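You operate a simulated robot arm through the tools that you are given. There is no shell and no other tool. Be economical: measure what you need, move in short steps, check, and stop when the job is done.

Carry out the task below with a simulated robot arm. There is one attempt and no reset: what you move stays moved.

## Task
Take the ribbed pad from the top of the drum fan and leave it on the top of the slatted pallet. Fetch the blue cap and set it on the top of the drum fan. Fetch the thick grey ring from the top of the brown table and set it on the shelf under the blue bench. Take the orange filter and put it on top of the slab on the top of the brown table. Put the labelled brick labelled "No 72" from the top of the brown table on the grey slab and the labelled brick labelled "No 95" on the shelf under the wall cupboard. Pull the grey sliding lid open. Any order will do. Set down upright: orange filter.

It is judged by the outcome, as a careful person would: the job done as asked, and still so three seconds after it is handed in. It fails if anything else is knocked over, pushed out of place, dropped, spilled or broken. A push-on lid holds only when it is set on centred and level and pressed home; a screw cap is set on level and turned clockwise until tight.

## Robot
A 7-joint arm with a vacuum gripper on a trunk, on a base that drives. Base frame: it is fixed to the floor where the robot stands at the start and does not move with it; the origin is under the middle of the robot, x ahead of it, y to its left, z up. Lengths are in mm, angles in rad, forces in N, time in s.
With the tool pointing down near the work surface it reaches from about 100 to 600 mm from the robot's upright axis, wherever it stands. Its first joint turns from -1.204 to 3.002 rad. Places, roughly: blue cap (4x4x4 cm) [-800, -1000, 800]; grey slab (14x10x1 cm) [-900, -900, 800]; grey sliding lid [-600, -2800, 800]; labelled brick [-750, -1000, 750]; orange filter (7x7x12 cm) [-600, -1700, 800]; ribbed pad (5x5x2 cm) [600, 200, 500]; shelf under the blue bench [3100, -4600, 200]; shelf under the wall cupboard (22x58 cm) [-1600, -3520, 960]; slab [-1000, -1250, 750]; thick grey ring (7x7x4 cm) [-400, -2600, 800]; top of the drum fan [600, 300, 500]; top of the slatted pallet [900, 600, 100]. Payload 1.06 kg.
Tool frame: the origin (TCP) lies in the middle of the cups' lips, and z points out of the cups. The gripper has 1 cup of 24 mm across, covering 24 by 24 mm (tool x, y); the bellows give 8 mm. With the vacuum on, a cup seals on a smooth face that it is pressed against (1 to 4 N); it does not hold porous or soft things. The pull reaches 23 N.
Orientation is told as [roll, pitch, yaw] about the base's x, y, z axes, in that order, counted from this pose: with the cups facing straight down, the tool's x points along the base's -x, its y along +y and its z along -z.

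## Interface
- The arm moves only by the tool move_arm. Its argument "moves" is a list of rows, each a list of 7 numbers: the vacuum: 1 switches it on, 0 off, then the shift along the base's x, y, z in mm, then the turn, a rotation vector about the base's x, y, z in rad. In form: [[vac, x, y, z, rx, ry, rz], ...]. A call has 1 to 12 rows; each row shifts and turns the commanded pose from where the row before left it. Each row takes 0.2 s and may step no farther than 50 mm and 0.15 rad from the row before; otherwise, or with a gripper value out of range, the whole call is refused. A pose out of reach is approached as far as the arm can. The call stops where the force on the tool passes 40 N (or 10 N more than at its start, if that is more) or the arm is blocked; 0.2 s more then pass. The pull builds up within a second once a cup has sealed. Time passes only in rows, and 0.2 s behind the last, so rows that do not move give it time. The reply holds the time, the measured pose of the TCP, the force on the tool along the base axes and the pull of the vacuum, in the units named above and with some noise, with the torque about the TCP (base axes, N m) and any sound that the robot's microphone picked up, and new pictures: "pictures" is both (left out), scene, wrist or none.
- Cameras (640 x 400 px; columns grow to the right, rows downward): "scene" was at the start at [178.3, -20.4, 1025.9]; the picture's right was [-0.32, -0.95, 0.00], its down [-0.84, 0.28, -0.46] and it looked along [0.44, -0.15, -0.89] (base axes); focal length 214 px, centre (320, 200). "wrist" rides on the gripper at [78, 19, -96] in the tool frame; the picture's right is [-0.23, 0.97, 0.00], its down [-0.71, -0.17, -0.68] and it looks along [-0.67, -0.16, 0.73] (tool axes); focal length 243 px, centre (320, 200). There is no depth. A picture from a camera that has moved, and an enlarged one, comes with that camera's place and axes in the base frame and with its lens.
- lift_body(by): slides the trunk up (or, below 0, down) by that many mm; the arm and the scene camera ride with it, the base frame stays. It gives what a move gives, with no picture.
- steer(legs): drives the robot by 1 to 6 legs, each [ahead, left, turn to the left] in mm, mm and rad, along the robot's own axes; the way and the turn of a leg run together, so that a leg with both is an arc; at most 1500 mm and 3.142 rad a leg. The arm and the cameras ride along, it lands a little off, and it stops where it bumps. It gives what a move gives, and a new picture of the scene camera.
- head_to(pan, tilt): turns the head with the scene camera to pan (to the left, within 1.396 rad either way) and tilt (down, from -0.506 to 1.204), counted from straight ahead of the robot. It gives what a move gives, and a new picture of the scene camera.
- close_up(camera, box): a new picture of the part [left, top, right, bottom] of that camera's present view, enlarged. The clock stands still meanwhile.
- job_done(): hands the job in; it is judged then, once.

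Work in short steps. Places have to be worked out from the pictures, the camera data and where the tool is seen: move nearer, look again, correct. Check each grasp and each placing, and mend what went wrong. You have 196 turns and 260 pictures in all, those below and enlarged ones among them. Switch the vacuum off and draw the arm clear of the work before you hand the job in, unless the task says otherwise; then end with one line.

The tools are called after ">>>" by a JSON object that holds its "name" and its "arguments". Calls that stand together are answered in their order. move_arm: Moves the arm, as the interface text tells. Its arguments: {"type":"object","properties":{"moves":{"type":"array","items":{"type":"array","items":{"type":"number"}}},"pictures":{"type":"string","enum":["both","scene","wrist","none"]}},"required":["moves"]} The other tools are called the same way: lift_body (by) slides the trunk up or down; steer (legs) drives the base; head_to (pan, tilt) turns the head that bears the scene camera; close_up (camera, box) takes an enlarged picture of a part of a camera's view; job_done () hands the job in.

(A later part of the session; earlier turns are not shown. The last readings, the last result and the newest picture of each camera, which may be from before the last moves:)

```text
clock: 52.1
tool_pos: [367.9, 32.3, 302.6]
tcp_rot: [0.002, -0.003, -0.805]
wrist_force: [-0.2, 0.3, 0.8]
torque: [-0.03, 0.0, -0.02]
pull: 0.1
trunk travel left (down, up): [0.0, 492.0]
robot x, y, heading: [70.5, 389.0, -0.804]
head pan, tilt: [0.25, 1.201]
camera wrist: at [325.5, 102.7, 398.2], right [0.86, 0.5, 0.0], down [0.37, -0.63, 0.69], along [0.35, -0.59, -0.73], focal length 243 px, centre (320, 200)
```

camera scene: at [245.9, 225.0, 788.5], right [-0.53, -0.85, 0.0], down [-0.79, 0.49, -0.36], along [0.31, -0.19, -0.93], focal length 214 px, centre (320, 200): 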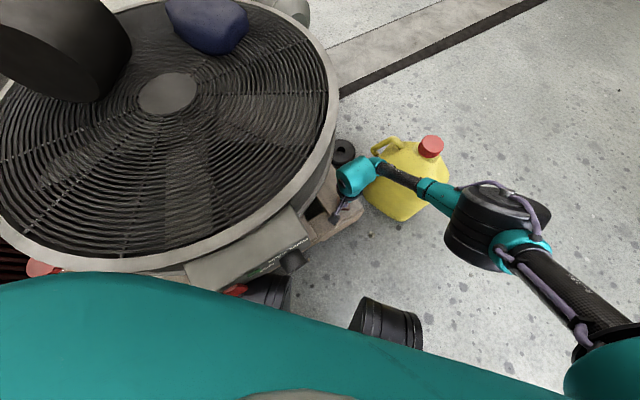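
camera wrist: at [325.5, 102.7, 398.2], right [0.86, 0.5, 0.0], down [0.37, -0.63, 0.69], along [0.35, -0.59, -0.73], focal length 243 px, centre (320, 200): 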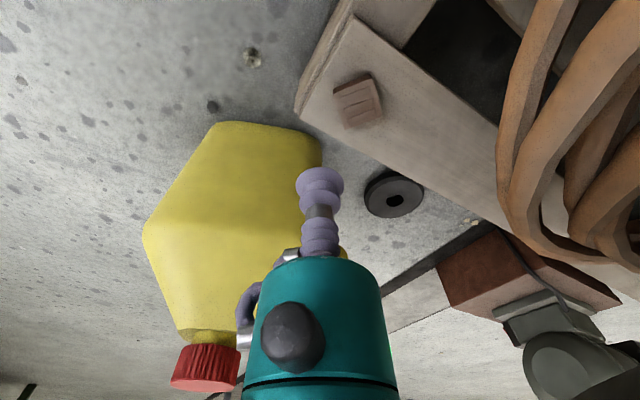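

The pad lies on the slat. Next I retract and raise, then look toward the table at (-900,-1000).

>>> {"name": "move_arm", "arguments": {"moves": [[0, -45, 0, 20, 0, 0, 0], [0, -45, 0, 20, 0, 0, 0], [0, -40, 20, 20, 0, 0, 0]], "pictures": "none"}}

>>> {"name": "lift_body", "arguments": {"by": 400}}

>>> {"name": "head_to", "arguments": {"pan": -1.39, "tilt": 0.45}}

```text
clock: 52.9
tool_pos: [235.9, 54.1, 362.5]
tcp_rot: [0.001, -0.002, -0.804]
wrist_force: [-0.2, 0.3, 0.7]
torque: [0.03, -0.02, 0.04]
pull: 0.0
trunk travel left (down, up): [0.0, 492.0]
robot x, y, heading: [67.6, 393.0, -0.803]
head pan, tilt: [0.25, 1.201]
```

```text
clock: 56.7
tool_pos: [237.0, 52.6, 762.0]
tcp_rot: [0.002, 0.0, -0.806]
wrist_force: [-0.7, 1.0, 0.3]
torque: [0.01, -0.01, -0.03]
pull: 0.0
trunk travel left (down, up): [-400.0, 92.0]
robot x, y, heading: [69.7, 393.9, -0.801]
head pan, tilt: [0.25, 1.201]
```

```text
clock: 58.4
tool_pos: [235.9, 51.9, 761.8]
tcp_rot: [0.004, -0.002, -0.804]
wrist_force: [0.1, 0.7, 0.7]
torque: [-0.02, -0.03, 0.03]
pull: 0.1
trunk travel left (down, up): [-400.0, 92.0]
robot x, y, heading: [68.3, 392.3, -0.806]
head pan, tilt: [-1.389, 0.45]
camera scene: at [65.7, 262.1, 1254.4], right [-0.81, 0.58, 0.0], down [0.25, 0.35, -0.9], along [-0.53, -0.73, -0.44], focal length 214 px, centre (320, 200)
```

scene: 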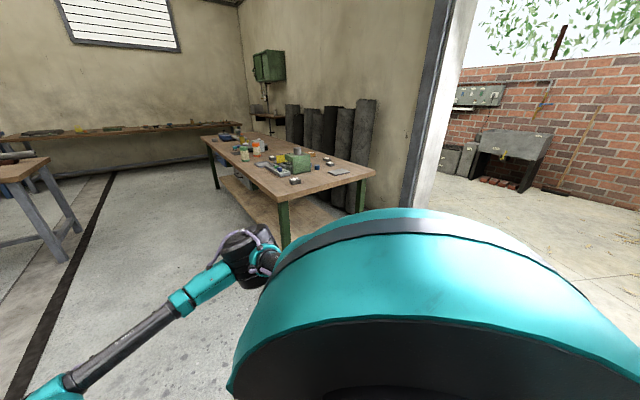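

The brown table is there. A close-up.

>>> {"name": "close_up", "arguments": {"camera": "scene", "box": [190, 110, 390, 235]}}

```text
3.20 times, centred on (290, 172) of scene
camera zoom: at [65.7, 262.1, 1254.4], right [-0.81, 0.58, 0.0], down [0.25, 0.35, -0.9], along [-0.53, -0.73, -0.44], focal length 686 px, centre (416, 288)
```

zoom: 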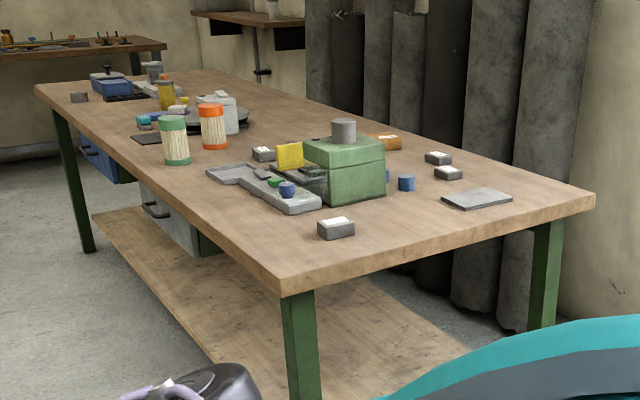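

The table's near edge is y≈-700, spanning x≈-1156…-362. I'll drive to its near end, facing -y.

>>> {"name": "steer", "arguments": {"legs": [[0, 0, -0.767], [0, -850, 0], [650, 0, 0]]}}

>>> {"name": "head_to", "arguments": {"pan": 0.0, "tilt": 0.7}}

```text
clock: 71.6
tool_pos: [-909.1, -614.2, 761.0]
tcp_rot: [0.003, -0.002, -1.584]
wrist_force: [1.0, 0.9, 0.3]
torque: [0.04, 0.01, 0.0]
pull: 0.1
trunk travel left (down, up): [-400.0, 92.0]
robot x, y, heading: [-786.1, -256.8, -1.585]
head pan, tilt: [-1.389, 0.45]
camera scene: at [-883.6, -347.1, 1254.4], right [-0.17, 0.99, 0.0], down [0.43, 0.07, -0.9], along [-0.89, -0.15, -0.44], focal length 214 px, centre (320, 200)
```

scene: 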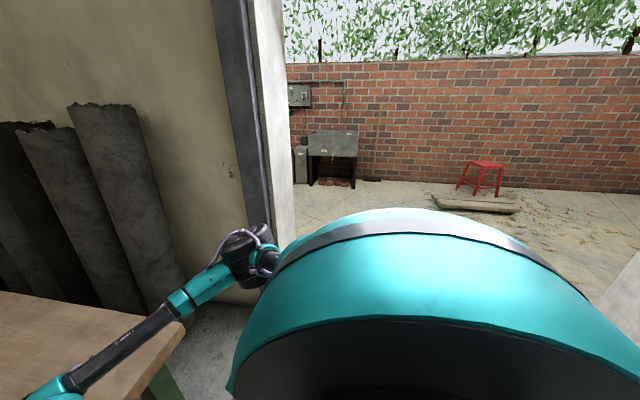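

```text
clock: 73.1
tool_pos: [-908.2, -615.1, 761.5]
tcp_rot: [0.003, -0.003, -1.582]
wrist_force: [-0.2, 0.4, -0.4]
torque: [-0.01, 0.0, 0.0]
pull: 0.0
trunk travel left (down, up): [-400.0, 92.0]
robot x, y, heading: [-794.6, -256.3, -1.585]
head pan, tilt: [0.0, 0.7]
camera scene: at [-794.1, -416.4, 1232.2], right [-1.0, 0.01, 0.0], down [0.01, 0.64, -0.77], along [-0.01, -0.76, -0.64], focal length 214 px, centre (320, 200)
```

scene: 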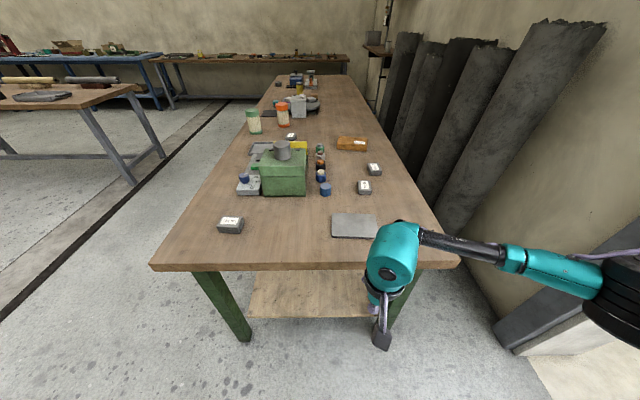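

A close-up of the table for labels and layout.

>>> {"name": "close_up", "arguments": {"camera": "scene", "box": [200, 90, 440, 240]}}

```text
2.67 times, centred on (320, 165) of scene
camera zoom: at [-794.1, -416.4, 1232.2], right [-1.0, 0.01, 0.0], down [0.01, 0.64, -0.77], along [-0.01, -0.76, -0.64], focal length 572 px, centre (320, 293)
```

zoom: 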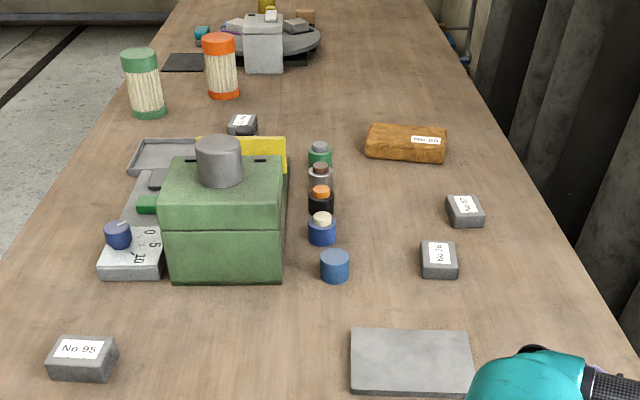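

No 95 is the brick at front left. I zoom further to read the others and the orange slab-like block.

>>> {"name": "close_up", "arguments": {"camera": "scene", "box": [325, 130, 395, 200]}}

>>> {"name": "close_up", "arguments": {"camera": "scene", "box": [265, 80, 335, 150]}}

```text
5.71 times, centred on (360, 165) of scene
camera zoom: at [-794.1, -416.4, 1232.2], right [-1.0, 0.01, 0.0], down [0.01, 0.64, -0.77], along [-0.01, -0.76, -0.64], focal length 1226 px, centre (91, 400)
```

zoom: 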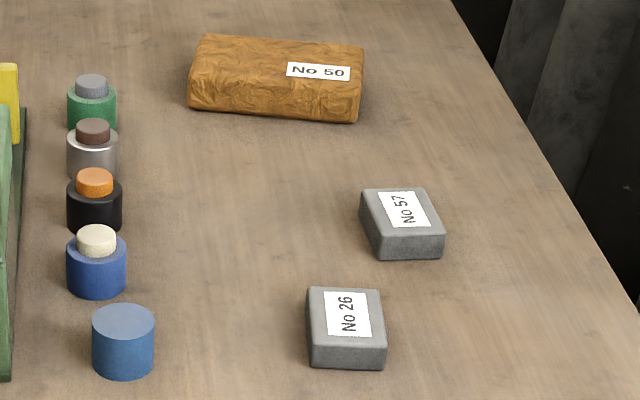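

```text
5.71 times, centred on (300, 115) of scene
camera zoom: at [-794.1, -416.4, 1232.2], right [-1.0, 0.01, 0.0], down [0.01, 0.64, -0.77], along [-0.01, -0.76, -0.64], focal length 1226 px, centre (434, 686)
```

zoom: 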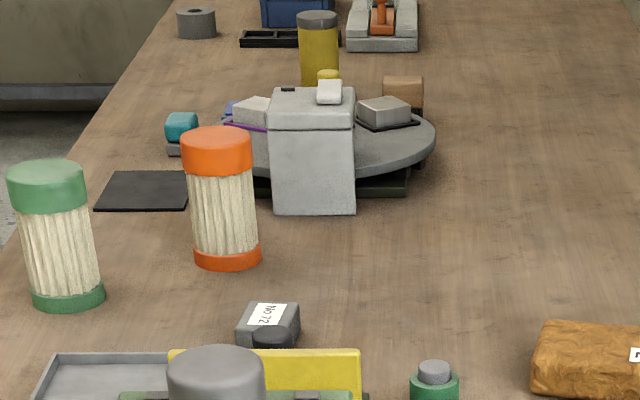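

No 72 sits behind the green box, No 95 front left, and the blue cap right of the green box. I raise the arm and drive closer to pick the cap first.

>>> {"name": "move_arm", "arguments": {"moves": [[0, 10, 0, 45, 0, 0, 0], [0, 10, 0, 45, 0, 0, 0], [0, 10, 0, 45, 0, 0, 0], [0, 10, 0, 45, 0, 0, 0], [0, 10, 0, 45, 0, 0, 0]], "pictures": "none"}}

>>> {"name": "steer", "arguments": {"legs": [[220, 0, 0]]}}

>>> {"name": "head_to", "arguments": {"pan": 0.0, "tilt": 1.0}}

```text
clock: 74.3
tool_pos: [-858.6, -615.4, 986.9]
tcp_rot: [0.002, -0.001, -1.582]
wrist_force: [0.2, -0.7, 0.1]
torque: [0.02, 0.0, 0.02]
pull: 0.0
trunk travel left (down, up): [-400.0, 92.0]
robot x, y, heading: [-790.7, -259.1, -1.585]
head pan, tilt: [0.0, 0.7]
```

```text
clock: 76.0
tool_pos: [-860.9, -833.8, 986.6]
tcp_rot: [0.004, -0.003, -1.582]
wrist_force: [0.6, -0.4, 0.0]
torque: [0.02, -0.01, -0.02]
pull: 0.1
trunk travel left (down, up): [-400.0, 92.0]
robot x, y, heading: [-789.9, -476.6, -1.586]
head pan, tilt: [0.0, 0.7]
camera scene: at [-796.9, -635.0, 1232.1], right [-1.0, 0.01, 0.0], down [0.01, 0.64, -0.76], along [-0.01, -0.76, -0.64], focal length 214 px, centre (320, 200)
```

scene: 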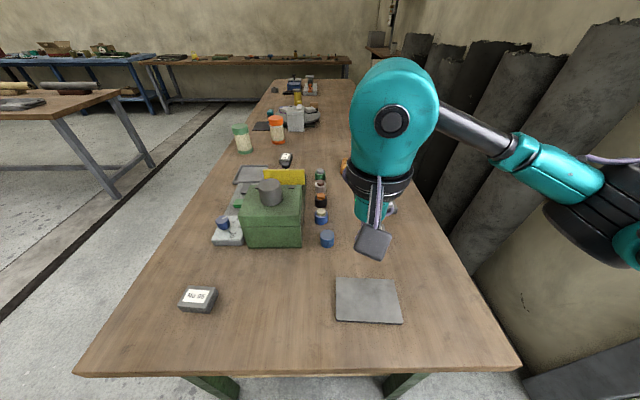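

```text
clock: 76.8
tool_pos: [-861.5, -833.7, 987.1]
tcp_rot: [0.002, -0.003, -1.582]
wrist_force: [-0.9, 0.7, -0.3]
torque: [-0.02, -0.03, 0.01]
pull: 0.0
trunk travel left (down, up): [-400.0, 92.0]
robot x, y, heading: [-792.8, -478.5, -1.58]
head pan, tilt: [0.0, 1.0]
camera scene: at [-796.7, -619.2, 1208.9], right [-1.0, 0.01, 0.0], down [0.01, 0.84, -0.54], along [-0.01, -0.54, -0.84], focal length 214 px, centre (320, 200)
```

scene: 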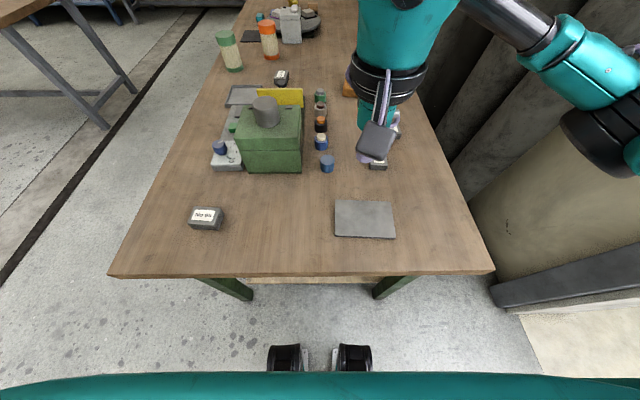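

A wrist picture (no motion) to triangulate the cap.

>>> {"name": "close_up", "arguments": {"camera": "wrist", "box": [0, 0, 640, 400]}}

>>> {"name": "close_up", "arguments": {"camera": "scene", "box": [180, 60, 420, 250]}}

```text
1.00 times, centred on (320, 200) of wrist (not enlarged: the box is as wide or as high as the picture)
camera zoom: at [-842.3, -754.3, 1082.4], right [0.97, -0.25, 0.0], down [-0.18, -0.7, 0.69], along [-0.17, -0.66, -0.73], focal length 243 px, centre (320, 200)
```

zoom: 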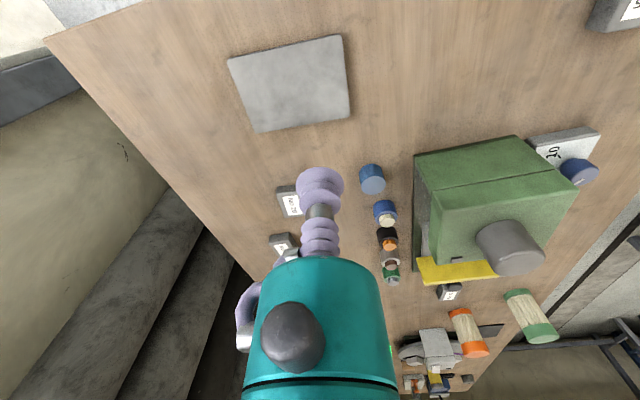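

```text
2.11 times, centred on (300, 155) of scene
camera zoom: at [-796.7, -619.2, 1208.9], right [-1.0, 0.01, 0.0], down [0.01, 0.84, -0.54], along [-0.01, -0.54, -0.84], focal length 452 px, centre (362, 295)
```

zoom: 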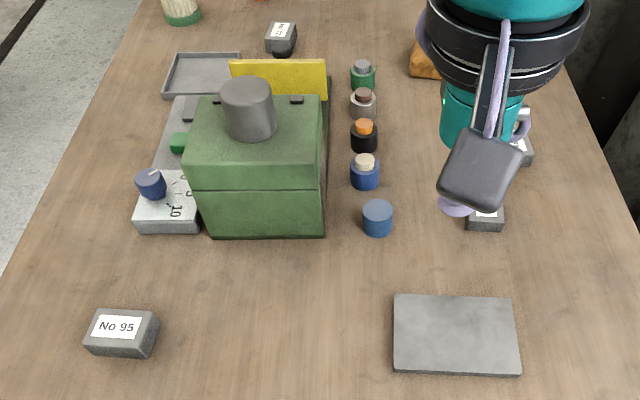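

Cap top is at about (-823, -1010, 793). I move above it and look.

>>> {"name": "move_arm", "arguments": {"moves": [[0, 8, -44, -12, 0, 0, 0], [0, 10, -44, -20, 0, 0, 0], [0, 10, -44, -30, 0, 0, 0], [0, 10, -44, -30, 0, 0, 0], [0, 0, 0, -40, 0, 0, 0], [0, 0, 0, 0, 0, 0, 0]]}}

```text
refused: row 3 steps farther than a row can; nothing moved
```

>>> {"name": "move_arm", "arguments": {"moves": [[0, 8, -44, -12, 0, 0, 0], [0, 10, -44, -20, 0, 0, 0], [0, 10, -44, -20, 0, 0, 0], [0, 10, -44, -20, 0, 0, 0], [0, 0, 0, -40, 0, 0, 0], [0, 0, 0, -20, 0, 0, 0], [0, 0, 0, 0, 0, 0, 0]]}}

```text
clock: 78.4
tool_pos: [-823.5, -1008.6, 852.9]
tcp_rot: [0.002, -0.001, -1.582]
wrist_force: [-0.6, -0.2, 0.1]
torque: [0.0, 0.0, 0.01]
pull: 0.1
trunk travel left (down, up): [-400.0, 92.0]
robot x, y, heading: [-794.0, -475.8, -1.578]
head pan, tilt: [0.0, 1.0]
camera scene: at [-796.7, -619.2, 1208.9], right [-1.0, 0.01, 0.0], down [0.01, 0.84, -0.54], along [-0.01, -0.54, -0.84], focal length 214 px, centre (320, 200)
camera wrist: at [-804.1, -930.0, 949.4], right [0.97, -0.25, 0.0], down [-0.18, -0.7, 0.69], along [-0.17, -0.67, -0.73], focal length 243 px, centre (320, 200)
```

scene: 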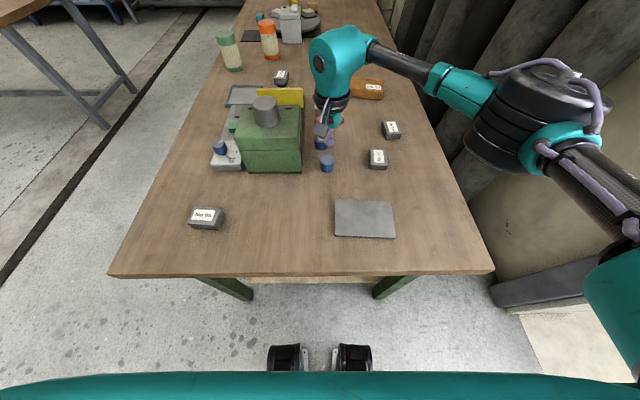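
wrist: 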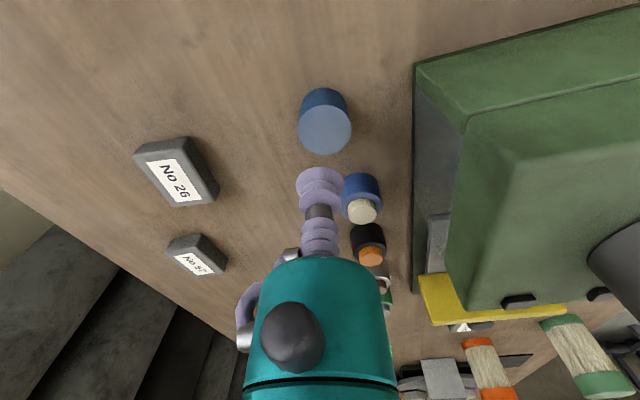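

The cap is right under the cup. Descend with vacuum on.

>>> {"name": "move_arm", "arguments": {"moves": [[1, 2, -1, -35, 0, 0, 0], [1, 0, 0, -18, 0, 0, 0], [1, 0, 0, -4, 0, 0, 0], [1, 0, 0, -3, 0, 0, 0], [1, 0, 0, -2, 0, 0, 0], [1, 0, 0, 0, 0, 0, 0], [1, 0, 0, 0, 0, 0, 0], [1, 0, 0, 0, 0, 0, 0]], "pictures": "wrist"}}

```text
clock: 80.2
tool_pos: [-820.7, -1009.8, 791.9]
tcp_rot: [0.002, 0.0, -1.584]
wrist_force: [0.5, -0.1, 0.5]
torque: [0.01, -0.01, -0.02]
pull: 22.8
trunk travel left (down, up): [-400.0, 92.0]
robot x, y, heading: [-791.7, -476.4, -1.583]
head pan, tilt: [0.0, 1.0]
camera wrist: at [-802.5, -931.2, 888.0], right [0.97, -0.25, 0.0], down [-0.18, -0.7, 0.69], along [-0.17, -0.66, -0.73], focal length 243 px, centre (320, 200)
```

wrist: 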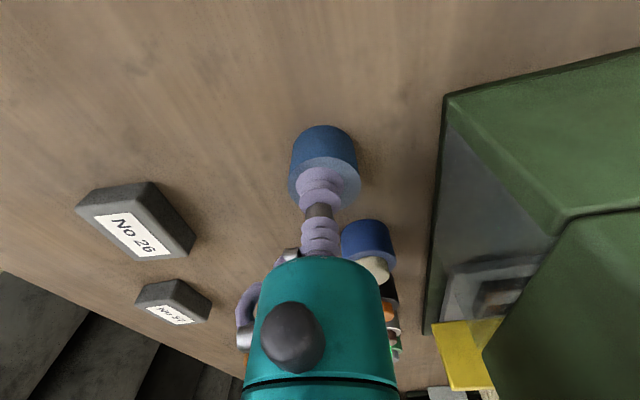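

Sealed. Lift, check, and pull back.

>>> {"name": "move_arm", "arguments": {"moves": [[1, 0, 0, 20, 0, 0, 0], [1, 0, 0, 45, 0, 0, 0], [1, 0, 0, 45, 0, 0, 0], [1, 0, 10, 45, 0, 0, 0], [1, -5, 40, 20, 0, 0, 0], [1, -5, 45, 10, 0, 0, 0], [1, -5, 45, 0, 0, 0, 0], [1, -5, 45, 0, 0, 0, 0]], "pictures": "wrist"}}

```text
clock: 82.0
tool_pos: [-842.0, -823.6, 978.3]
tcp_rot: [0.002, -0.001, -1.584]
wrist_force: [1.4, 0.2, 0.1]
torque: [0.01, -0.02, 0.01]
pull: 22.6
trunk travel left (down, up): [-400.0, 92.0]
robot x, y, heading: [-794.7, -475.3, -1.584]
head pan, tilt: [0.0, 1.0]
camera wrist: at [-822.6, -745.3, 1073.7], right [0.97, -0.25, 0.0], down [-0.18, -0.7, 0.69], along [-0.17, -0.66, -0.73], focal length 243 px, centre (320, 200)
```

wrist: 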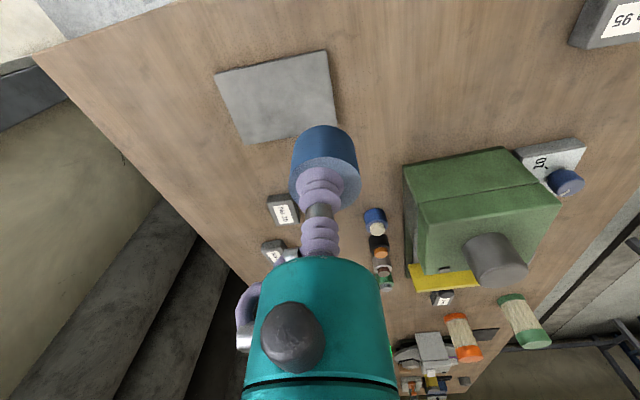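

Held. Drive back to the fan.

>>> {"name": "steer", "arguments": {"legs": [[-595, 0, 0], [0, 0, 1.584], [790, 0, 0]]}}

```text
clock: 93.0
tool_pos: [359.4, 70.8, 978.7]
tcp_rot: [0.005, -0.001, -0.002]
wrist_force: [-0.3, 0.2, -0.7]
torque: [0.03, -0.01, 0.02]
pull: 22.4
trunk travel left (down, up): [-400.0, 92.0]
robot x, y, heading: [9.0, 118.1, -0.007]
head pan, tilt: [0.0, 1.0]
camera scene: at [151.4, 114.5, 1208.8], right [0.0, -1.0, 0.0], down [-0.84, 0.0, -0.54], along [0.54, 0.0, -0.84], focal length 214 px, centre (320, 200)
```

scene: 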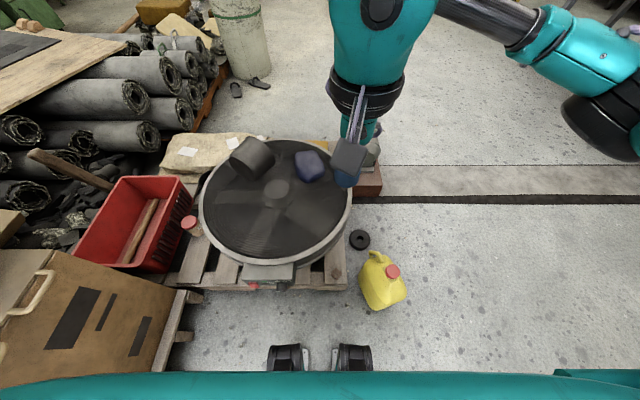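

Lower the trunk, then advance 50 mm.

>>> {"name": "lift_body", "arguments": {"by": -275}}

>>> {"name": "steer", "arguments": {"legs": [[50, 0, 0]]}}

>>> {"name": "move_arm", "arguments": {"moves": [[1, 33, 22, 0, 0, 0, 0], [1, 33, 22, 0, 0, 0, 0], [1, 33, 22, 0, 0, 0, 0], [1, 33, 22, 0, 0, 0, 0], [1, 33, 22, 0, 0, 0, 0], [1, 10, 22, -40, 0, 0, 0], [1, 0, 0, -40, 0, 0, 0], [1, 0, 0, 0, 0, 0, 0]]}}

```text
clock: 95.8
tool_pos: [358.6, 71.0, 701.6]
tcp_rot: [0.003, -0.003, -0.001]
wrist_force: [0.3, -0.2, -0.4]
torque: [0.0, 0.0, 0.04]
pull: 22.6
trunk travel left (down, up): [-125.0, 367.0]
robot x, y, heading: [9.7, 115.3, -0.003]
head pan, tilt: [0.0, 1.0]
```

```text
clock: 96.8
tool_pos: [407.9, 70.6, 702.6]
tcp_rot: [0.003, 0.0, -0.002]
wrist_force: [0.5, 0.1, -0.3]
torque: [-0.02, 0.0, 0.03]
pull: 22.8
trunk travel left (down, up): [-125.0, 367.0]
robot x, y, heading: [57.8, 114.0, -0.0]
head pan, tilt: [0.0, 1.0]
camera scene: at [279.6, 114.2, 920.5], right [0.0, -1.0, 0.0], down [-0.84, 0.0, -0.54], along [0.54, 0.0, -0.84], focal length 214 px, centre (320, 200)
```

scene: 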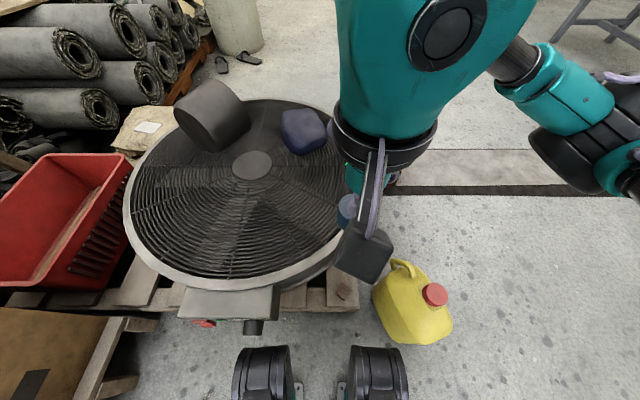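

```text
clock: 98.6
tool_pos: [582.7, 202.7, 622.8]
tcp_rot: [0.001, -0.001, -0.002]
wrist_force: [-0.7, -0.8, -0.1]
torque: [-0.01, 0.05, 0.03]
pull: 22.6
trunk travel left (down, up): [-125.0, 367.0]
robot x, y, heading: [58.7, 114.2, 0.001]
head pan, tilt: [0.0, 1.0]
camera scene: at [279.6, 114.2, 920.5], right [0.0, -1.0, 0.0], down [-0.84, 0.0, -0.54], along [0.54, 0.0, -0.84], focal length 214 px, centre (320, 200)
camera wrist: at [503.6, 222.6, 718.8], right [0.24, 0.97, 0.0], down [0.71, -0.17, 0.69], along [0.67, -0.16, -0.73], focal length 243 px, centre (320, 200)
```

scene: 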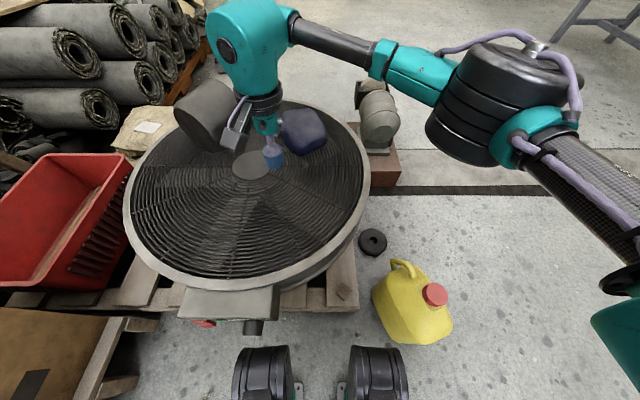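
wrist: 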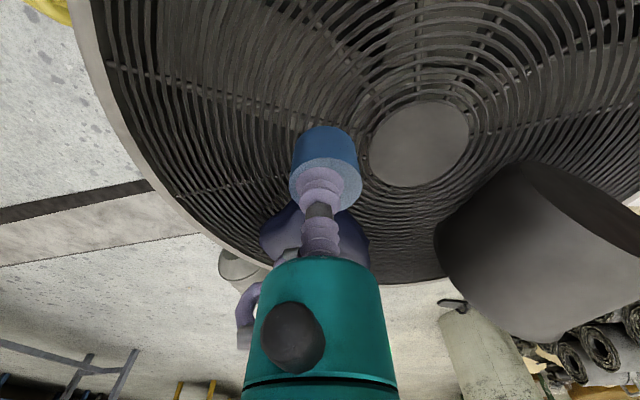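

Descend toward the grille; contact expected at about z≈530.

>>> {"name": "move_arm", "arguments": {"moves": [[1, 0, 0, -40, 0, 0, 0], [1, 0, 0, -38, 0, 0, 0], [1, 0, 0, -6, 0, 0, 0], [1, 0, 0, -4, 0, 0, 0], [1, 0, 0, 0, 0, 0, 0]], "pictures": "none"}}

```text
clock: 99.8
tool_pos: [582.5, 201.6, 534.4]
tcp_rot: [0.004, -0.001, -0.001]
wrist_force: [0.1, -0.6, 0.1]
torque: [0.01, 0.0, 0.02]
pull: 23.2
trunk travel left (down, up): [-125.0, 367.0]
robot x, y, heading: [56.7, 115.7, -0.001]
head pan, tilt: [0.0, 1.0]
```

>>> {"name": "move_arm", "arguments": {"moves": [[1, 0, 0, -2, 0, 0, 0], [1, 0, 0, -2, 0, 0, 0], [1, 0, 0, -2, 0, 0, 0], [1, 0, 0, 0, 0, 0, 0]], "pictures": "wrist"}}

```text
clock: 100.8
tool_pos: [581.2, 202.6, 530.4]
tcp_rot: [0.004, -0.004, -0.002]
wrist_force: [0.0, -2.7, 17.3]
torque: [-0.01, 0.01, 0.01]
pull: 22.9
trunk travel left (down, up): [-125.0, 367.0]
robot x, y, heading: [58.3, 115.9, -0.003]
head pan, tilt: [0.0, 1.0]
camera wrist: at [503.2, 222.3, 625.7], right [0.24, 0.97, 0.0], down [0.71, -0.18, 0.69], along [0.67, -0.16, -0.73], focal length 243 px, centre (320, 200)
```

wrist: 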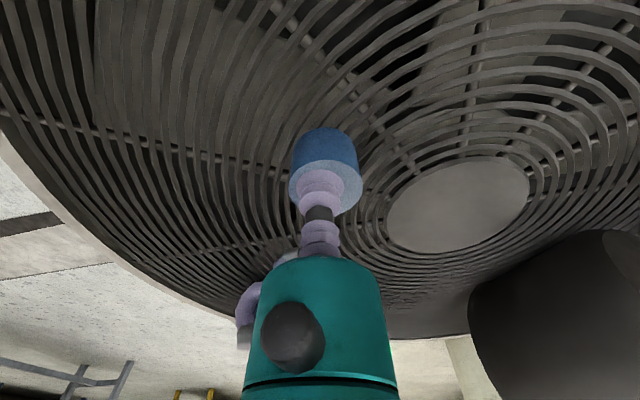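

Contact at 17 N. Release and lift clear.

>>> {"name": "move_arm", "arguments": {"moves": [[0, 0, 0, 1, 0, 0, 0], [0, 0, 0, 0, 0, 0, 0], [0, 0, 0, 0, 0, 0, 0], [0, 0, 0, 0, 0, 0, 0], [0, 0, 0, 6, 0, 0, 0], [0, 0, 0, 40, 0, 0, 0], [0, 0, 0, 45, 0, 0, 0], [0, -30, -20, 30, 0, 0, 0], [0, -40, -25, 0, 0, 0, 0]]}}

```text
clock: 102.8
tool_pos: [512.1, 158.5, 651.7]
tcp_rot: [0.002, -0.003, -0.002]
wrist_force: [0.6, -0.5, -0.4]
torque: [0.03, 0.01, 0.03]
pull: 0.1
trunk travel left (down, up): [-125.0, 367.0]
robot x, y, heading: [61.4, 113.8, 0.001]
head pan, tilt: [0.0, 1.0]
camera scene: at [279.6, 114.3, 920.5], right [0.0, -1.0, 0.0], down [-0.84, 0.0, -0.54], along [0.54, 0.0, -0.84], focal length 214 px, centre (320, 200)
camera wrist: at [433.5, 177.8, 747.3], right [0.24, 0.97, 0.0], down [0.71, -0.17, 0.69], along [0.67, -0.16, -0.73], focal length 243 px, centre (320, 200)
```

scene: 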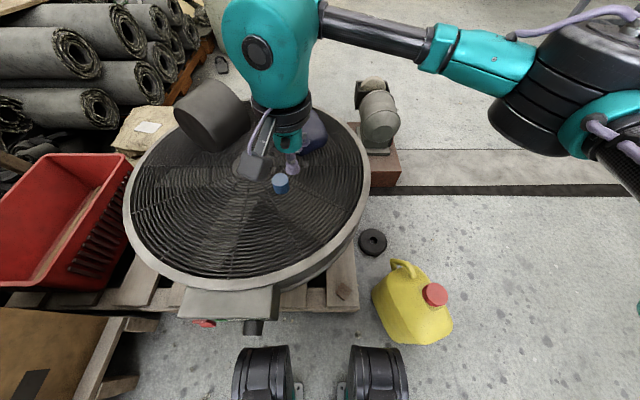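
wrist: 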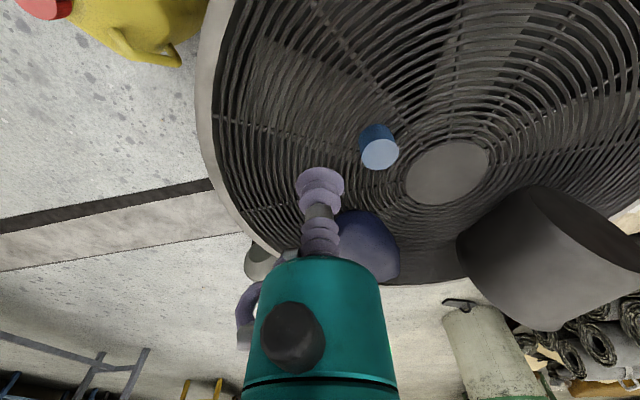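

Cap stands on the fan grille. Next No 72, at about (-662, -1447, 775), approached from the table's +x side. I raise the arm and drive there.

>>> {"name": "move_arm", "arguments": {"moves": [[0, -40, -25, 0, 0, 0, 0], [0, -40, -25, 10, 0, 0, 0], [0, -30, -25, 30, 0, 0, 0], [0, 0, -20, 40, 0, 0, 0]], "pictures": "none"}}

>>> {"name": "lift_body", "arguments": {"by": 290}}

>>> {"name": "steer", "arguments": {"legs": [[-60, 0, 0], [0, -1250, 0], [0, 0, 3.14]]}}

```text
clock: 103.8
tool_pos: [402.0, 63.0, 730.9]
tcp_rot: [0.002, -0.003, -0.002]
wrist_force: [-0.5, 0.5, 0.9]
torque: [0.0, -0.01, -0.01]
pull: 0.0
trunk travel left (down, up): [-125.0, 367.0]
robot x, y, heading: [55.1, 114.8, -0.0]
head pan, tilt: [0.0, 1.0]
```

```text
clock: 106.7
tool_pos: [403.0, 62.3, 1019.6]
tcp_rot: [0.0, -0.002, -0.002]
wrist_force: [0.0, 0.0, 0.3]
torque: [-0.01, 0.0, 0.02]
pull: 0.0
trunk travel left (down, up): [-415.0, 77.0]
robot x, y, heading: [58.4, 115.2, -0.003]
head pan, tilt: [0.0, 1.0]
```

```text
clock: 125.8
tool_pos: [-352.8, -1086.0, 1020.7]
tcp_rot: [0.001, -0.002, 3.136]
wrist_force: [-0.4, 0.0, 0.2]
torque: [0.0, -0.02, 0.01]
pull: 0.1
trunk travel left (down, up): [-415.0, 77.0]
robot x, y, heading: [-5.6, -1140.8, 3.136]
head pan, tilt: [0.0, 1.0]
camera scene: at [-145.5, -1139.1, 1226.2], right [0.01, 1.0, 0.0], down [0.84, -0.01, -0.54], along [-0.54, 0.0, -0.84], focal length 214 px, centre (320, 200)
```

scene: 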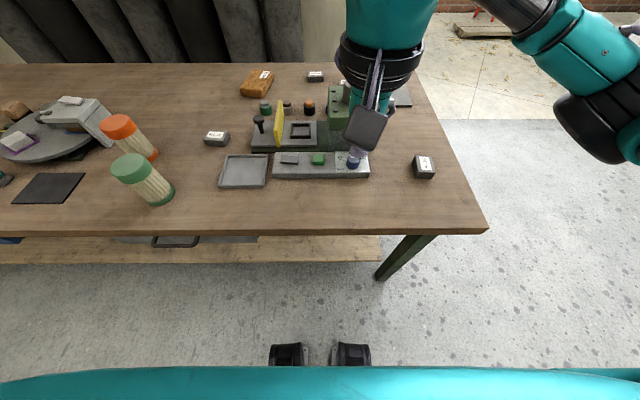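

A close-up of this side of the table.

>>> {"name": "close_up", "arguments": {"camera": "scene", "box": [100, 50, 340, 220]}}

```text
2.35 times, centred on (220, 135) of scene
camera zoom: at [-145.5, -1139.1, 1226.2], right [0.01, 1.0, 0.0], down [0.84, -0.01, -0.54], along [-0.54, 0.0, -0.84], focal length 505 px, centre (555, 353)
```

zoom: 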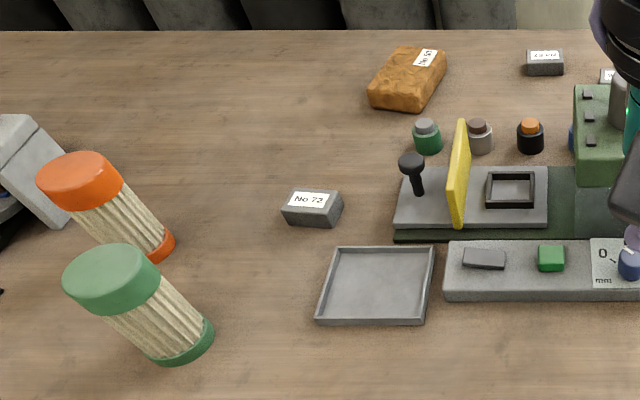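

I check that label.

>>> {"name": "close_up", "arguments": {"camera": "scene", "box": [195, 122, 235, 152]}}

>>> {"name": "close_up", "arguments": {"camera": "scene", "box": [230, 60, 290, 105]}}

```text
13.33 times, centred on (215, 137) of scene
camera zoom: at [-145.5, -1139.1, 1226.2], right [0.01, 1.0, 0.0], down [0.84, -0.01, -0.54], along [-0.54, 0.0, -0.84], focal length 2860 px, centre (1720, 1040)
```

zoom: 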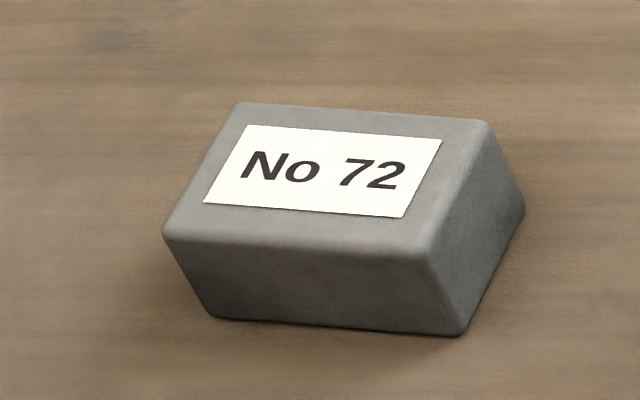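

```text
8.89 times, centred on (260, 82) of scene
camera zoom: at [-145.5, -1139.1, 1226.2], right [0.01, 1.0, 0.0], down [0.84, -0.01, -0.54], along [-0.54, 0.0, -0.84], focal length 1906 px, centre (853, 1244)
```

zoom: 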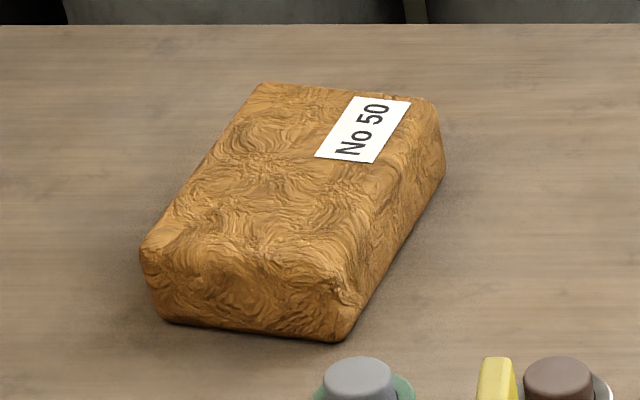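

Confirmed No 72 at about (-673, -1456, 775). Drive closer.

>>> {"name": "steer", "arguments": {"legs": [[0, 270, 0], [125, 0, 0]]}}

>>> {"name": "move_arm", "arguments": {"moves": [[0, -40, -20, 0, 0, 0, 0], [0, -40, -20, 0, 0, 0, 0], [0, -40, -20, -20, 0, 0, 0], [0, -30, -15, -35, 0, 0, 0], [0, 0, 0, 0, 0, 0, 0]]}}

```text
clock: 129.7
tool_pos: [-478.3, -1355.3, 1020.8]
tcp_rot: [0.003, -0.002, 3.138]
wrist_force: [0.8, 0.0, -0.1]
torque: [-0.02, -0.01, -0.04]
pull: 0.1
trunk travel left (down, up): [-415.0, 77.0]
robot x, y, heading: [-133.6, -1407.9, 3.133]
head pan, tilt: [0.0, 1.0]
camera scene: at [-271.6, -1408.6, 1226.1], right [0.01, 1.0, 0.0], down [0.84, 0.0, -0.54], along [-0.54, 0.0, -0.84], focal length 214 px, centre (320, 200)
```

scene: 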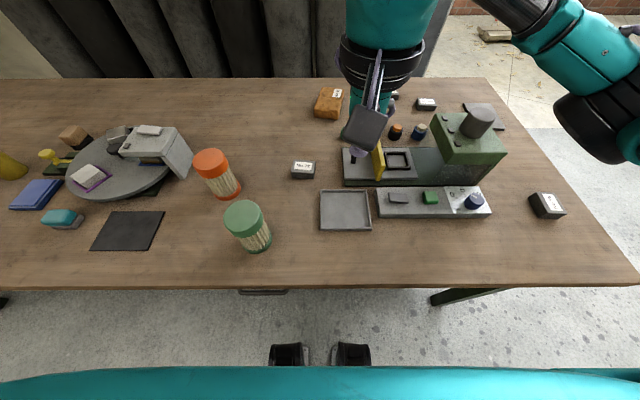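

```text
clock: 130.9
tool_pos: [-627.5, -1430.6, 964.8]
tcp_rot: [0.002, -0.002, 3.136]
wrist_force: [0.1, 1.0, 0.3]
torque: [-0.03, -0.03, 0.0]
pull: 0.0
trunk travel left (down, up): [-415.0, 77.0]
robot x, y, heading: [-134.6, -1407.7, 3.142]
head pan, tilt: [0.0, 1.0]
camera scene: at [-270.7, -1408.5, 1226.3], right [0.01, 1.0, 0.0], down [0.84, 0.0, -0.54], along [-0.54, 0.0, -0.84], focal length 214 px, centre (320, 200)
camera wrist: at [-550.8, -1448.7, 1060.8], right [-0.24, -0.97, 0.0], down [-0.71, 0.18, 0.69], along [-0.67, 0.16, -0.73], focal length 243 px, centre (320, 200)
```

scene: 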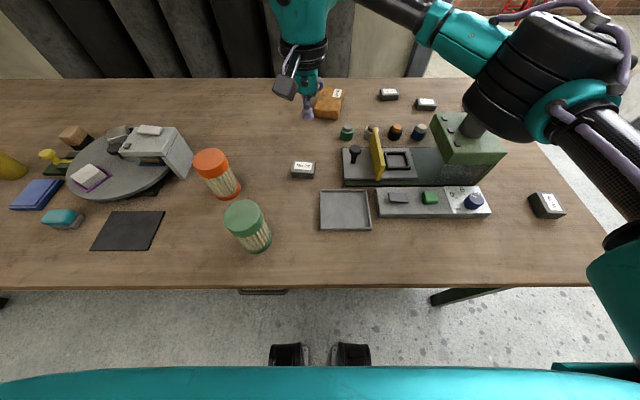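
wrist: 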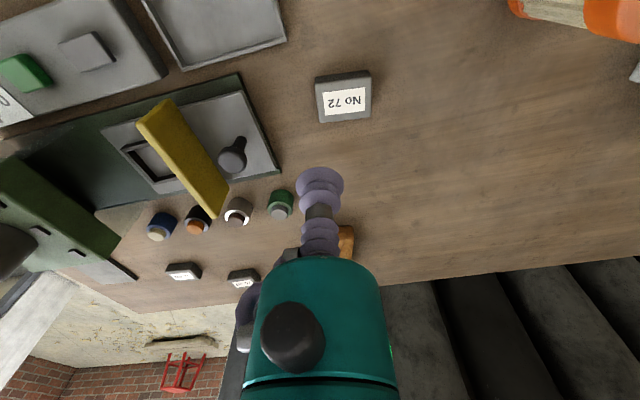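

Brick top is near (-667, -1453). I move above it and lower to z≈830.

>>> {"name": "move_arm", "arguments": {"moves": [[0, -20, -11, -35, 0, 0, 0], [0, -20, -11, -40, 0, 0, 0], [0, 0, 0, -45, 0, 0, 0], [0, 0, 0, -10, 0, 0, 0], [0, 0, 0, 0, 0, 0, 0]]}}

```text
clock: 132.1
tool_pos: [-667.6, -1452.8, 834.8]
tcp_rot: [0.003, -0.001, 3.136]
wrist_force: [-0.1, 0.8, 0.1]
torque: [0.03, 0.01, 0.02]
pull: 0.1
trunk travel left (down, up): [-415.0, 77.0]
robot x, y, heading: [-129.6, -1407.4, 3.137]
head pan, tilt: [0.0, 1.0]
camera scene: at [-270.8, -1408.6, 1226.3], right [0.01, 1.0, 0.0], down [0.84, 0.0, -0.54], along [-0.54, 0.0, -0.84], focal length 214 px, centre (320, 200)
camera wrist: at [-589.7, -1471.0, 930.7], right [-0.24, -0.97, 0.0], down [-0.71, 0.18, 0.69], along [-0.67, 0.16, -0.73], focal length 243 px, centre (320, 200)
```

scene: 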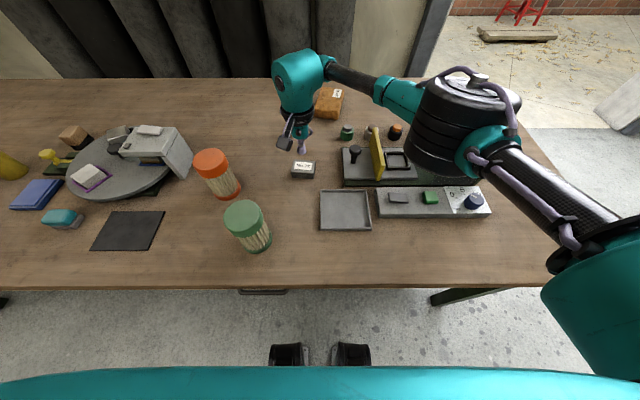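
wrist: 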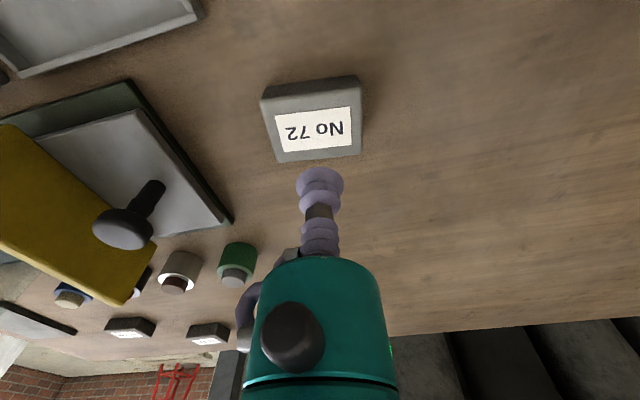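

Aligned within a few mm. Descend with vacuum on.

>>> {"name": "move_arm", "arguments": {"moves": [[1, 5, 1, -35, 0, 0, 0], [1, 0, 0, -15, 0, 0, 0], [1, 0, 0, -4, 0, 0, 0], [1, 0, 0, -4, 0, 0, 0], [1, 0, 0, 0, 0, 0, 0], [1, 0, 0, 0, 0, 0, 0]], "pictures": "wrist"}}

```text
clock: 133.5
tool_pos: [-663.4, -1452.6, 778.3]
tcp_rot: [0.002, -0.004, 3.137]
wrist_force: [-5.7, -1.2, 20.4]
torque: [0.05, -0.02, -0.03]
pull: 23.6
trunk travel left (down, up): [-415.0, 77.0]
robot x, y, heading: [-134.1, -1410.6, 3.139]
head pan, tilt: [0.0, 1.0]
camera wrist: at [-584.7, -1470.3, 874.6], right [-0.24, -0.97, 0.0], down [-0.7, 0.18, 0.69], along [-0.67, 0.16, -0.73], focal length 243 px, centre (320, 200)
```

wrist: 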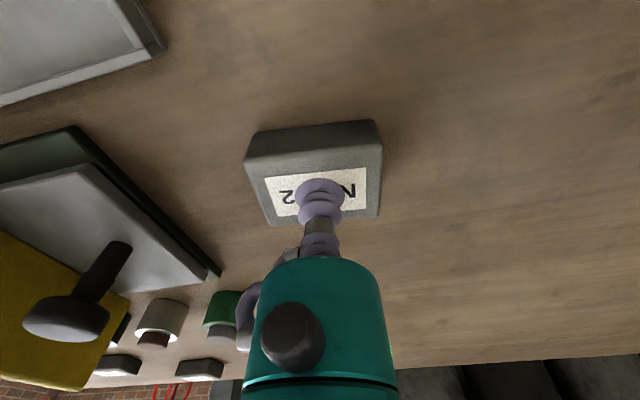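

No 72 is held. Lift and retract.

>>> {"name": "move_arm", "arguments": {"moves": [[1, 0, 0, 20, 0, 0, 0], [1, 0, 0, 45, 0, 0, 0], [1, 0, 0, 45, 0, 0, 0], [1, 10, 0, 45, 0, 0, 0], [1, 30, 10, 35, 0, 0, 0], [1, 40, 15, 25, 0, 0, 0], [1, 45, 15, 10, 0, 0, 0], [1, 45, 15, 0, 0, 0, 0]], "pictures": "wrist"}}

>>> {"name": "steer", "arguments": {"legs": [[-140, 0, 0], [0, -1160, 0], [0, 0, 1.57], [0, -790, 0], [210, 0, 0]]}}

```text
clock: 135.3
tool_pos: [-491.4, -1395.8, 1003.8]
tcp_rot: [0.003, -0.003, 3.135]
wrist_force: [0.4, -0.1, -1.1]
torque: [-0.02, 0.02, -0.01]
pull: 23.0
trunk travel left (down, up): [-415.0, 77.0]
robot x, y, heading: [-131.0, -1409.7, 3.142]
head pan, tilt: [0.0, 1.0]
camera wrist: at [-414.1, -1414.8, 1099.3], right [-0.24, -0.97, 0.0], down [-0.71, 0.18, 0.69], along [-0.67, 0.16, -0.73], focal length 243 px, centre (320, 200)
```

wrist: 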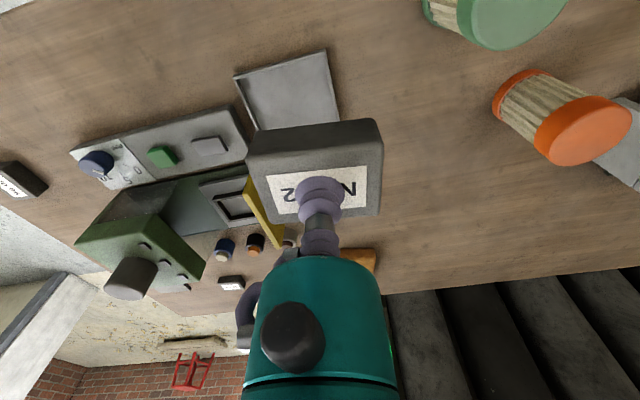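

```text
clock: 158.6
tool_pos: [-768.0, -838.2, 1002.8]
tcp_rot: [0.003, -0.001, -1.546]
wrist_force: [1.0, 0.1, -0.5]
torque: [0.03, 0.0, -0.01]
pull: 23.3
trunk travel left (down, up): [-415.0, 77.0]
robot x, y, heading: [-766.7, -476.6, -1.549]
head pan, tilt: [0.0, 1.0]
camera scene: at [-763.1, -615.9, 1226.1], right [-1.0, -0.02, 0.0], down [-0.02, 0.84, -0.54], along [0.01, -0.54, -0.84], focal length 214 px, centre (320, 200)
```

scene: 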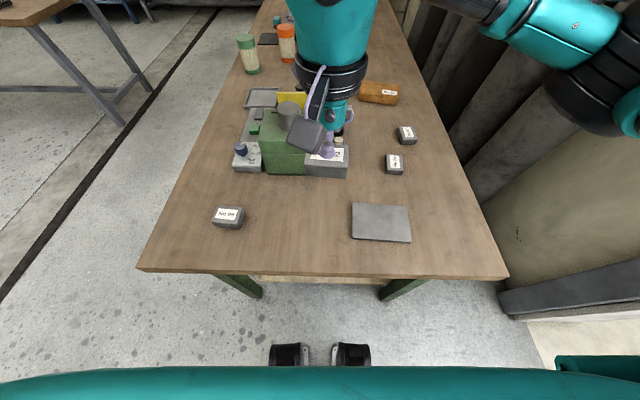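

Slab centre is at about (-904, -854). I move the brick above it.

>>> {"name": "move_arm", "arguments": {"moves": [[1, -45, -3, -15, 0, 0, 0], [1, -45, -3, -15, 0, 0, 0], [1, -45, -5, -15, 0, 0, 0], [1, 0, 0, -45, 0, 0, 0], [1, 0, 0, -30, 0, 0, 0], [1, 0, 0, 0, 0, 0, 0]]}}

```text
clock: 160.0
tool_pos: [-902.3, -848.7, 883.7]
tcp_rot: [0.003, -0.001, -1.548]
wrist_force: [0.8, -1.1, -1.5]
torque: [0.01, -0.03, 0.02]
pull: 22.8
trunk travel left (down, up): [-415.0, 77.0]
robot x, y, heading: [-767.4, -476.7, -1.554]
head pan, tilt: [0.0, 1.0]
camera scene: at [-763.1, -615.2, 1226.3], right [-1.0, -0.02, 0.0], down [-0.02, 0.84, -0.54], along [0.01, -0.54, -0.84], focal length 214 px, centre (320, 200)
camera wrist: at [-886.8, -769.1, 979.6], right [0.98, -0.21, 0.0], down [-0.16, -0.71, 0.69], along [-0.14, -0.67, -0.73], focal length 243 px, centre (320, 200)
```

scene: 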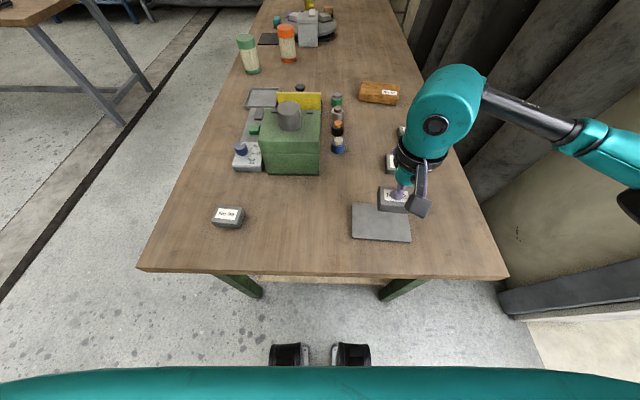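
wrist: 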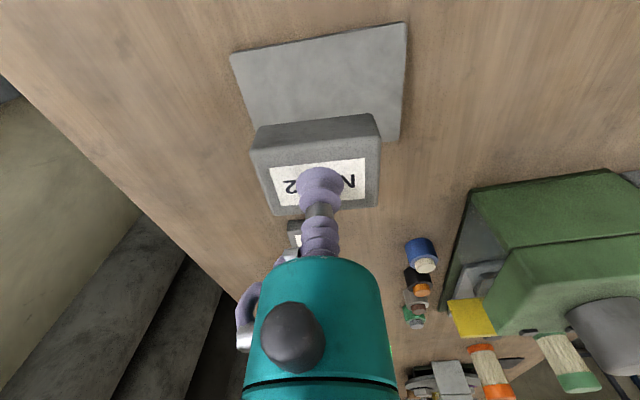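

Slab centre refined to (-898, -853). Lower to just above.

>>> {"name": "move_arm", "arguments": {"moves": [[1, 4, -4, -40, 0, 0, 0], [1, 0, 0, -38, 0, 0, 0], [1, 0, 0, -4, 0, 0, 0], [1, 0, 0, -3, 0, 0, 0], [1, 0, 0, 0, 0, 0, 0]], "pictures": "none"}}

```text
clock: 161.2
tool_pos: [-898.1, -852.6, 798.3]
tcp_rot: [0.005, -0.002, -1.548]
wrist_force: [0.4, 0.2, -0.3]
torque: [0.01, 0.03, 0.0]
pull: 22.9
trunk travel left (down, up): [-415.0, 77.0]
robot x, y, heading: [-765.1, -480.9, -1.55]
head pan, tilt: [0.0, 1.0]
```

>>> {"name": "move_arm", "arguments": {"moves": [[1, 0, 0, -2, 0, 0, 0], [1, 0, 0, -2, 0, 0, 0], [1, 0, 0, -2, 0, 0, 0], [1, 0, 0, 0, 0, 0, 0]], "pictures": "none"}}

```text
clock: 162.2
tool_pos: [-896.9, -852.3, 792.3]
tcp_rot: [0.004, -0.004, -1.548]
wrist_force: [-1.2, 0.7, 17.4]
torque: [-0.02, 0.02, 0.02]
pull: 23.0
trunk travel left (down, up): [-415.0, 77.0]
robot x, y, heading: [-762.7, -478.6, -1.544]
head pan, tilt: [0.0, 1.0]
```

Contact. Release and lift, then look.

>>> {"name": "move_arm", "arguments": {"moves": [[0, 0, 0, 1, 0, 0, 0], [0, 0, 0, 0, 0, 0, 0], [0, 0, 0, 0, 0, 0, 0], [0, 0, 0, 0, 0, 0, 0], [0, 0, 0, 6, 0, 0, 0], [0, 0, 0, 40, 0, 0, 0], [0, 0, 0, 45, 0, 0, 0], [0, 25, 0, 40, 0, 0, 0], [0, 40, 0, 20, 0, 0, 0]]}}

```text
clock: 164.2
tool_pos: [-833.4, -852.5, 945.1]
tcp_rot: [0.002, -0.001, -1.547]
wrist_force: [-0.2, -0.1, -0.4]
torque: [0.03, 0.01, -0.02]
pull: 0.0
trunk travel left (down, up): [-415.0, 77.0]
robot x, y, heading: [-765.6, -477.0, -1.55]
head pan, tilt: [0.0, 1.0]
camera scene: at [-762.5, -615.3, 1226.2], right [-1.0, -0.02, 0.0], down [-0.02, 0.84, -0.54], along [0.01, -0.54, -0.84], focal length 214 px, centre (320, 200)
camera wrist: at [-815.8, -773.9, 1040.3], right [0.98, -0.21, 0.0], down [-0.16, -0.71, 0.69], along [-0.15, -0.67, -0.73], focal length 243 px, centre (320, 200)
```

scene: 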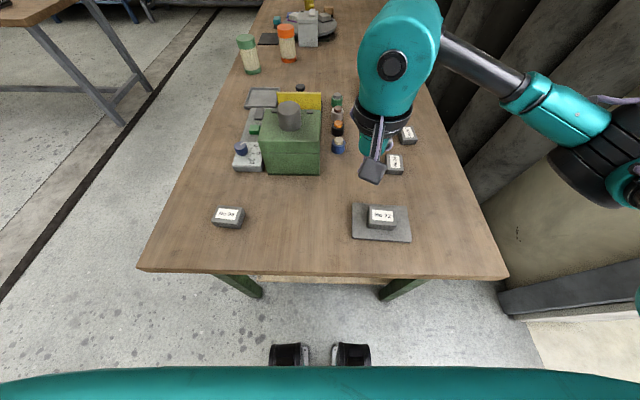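
wrist: 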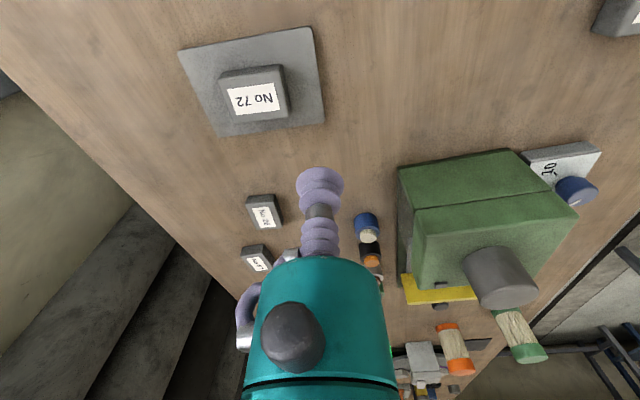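

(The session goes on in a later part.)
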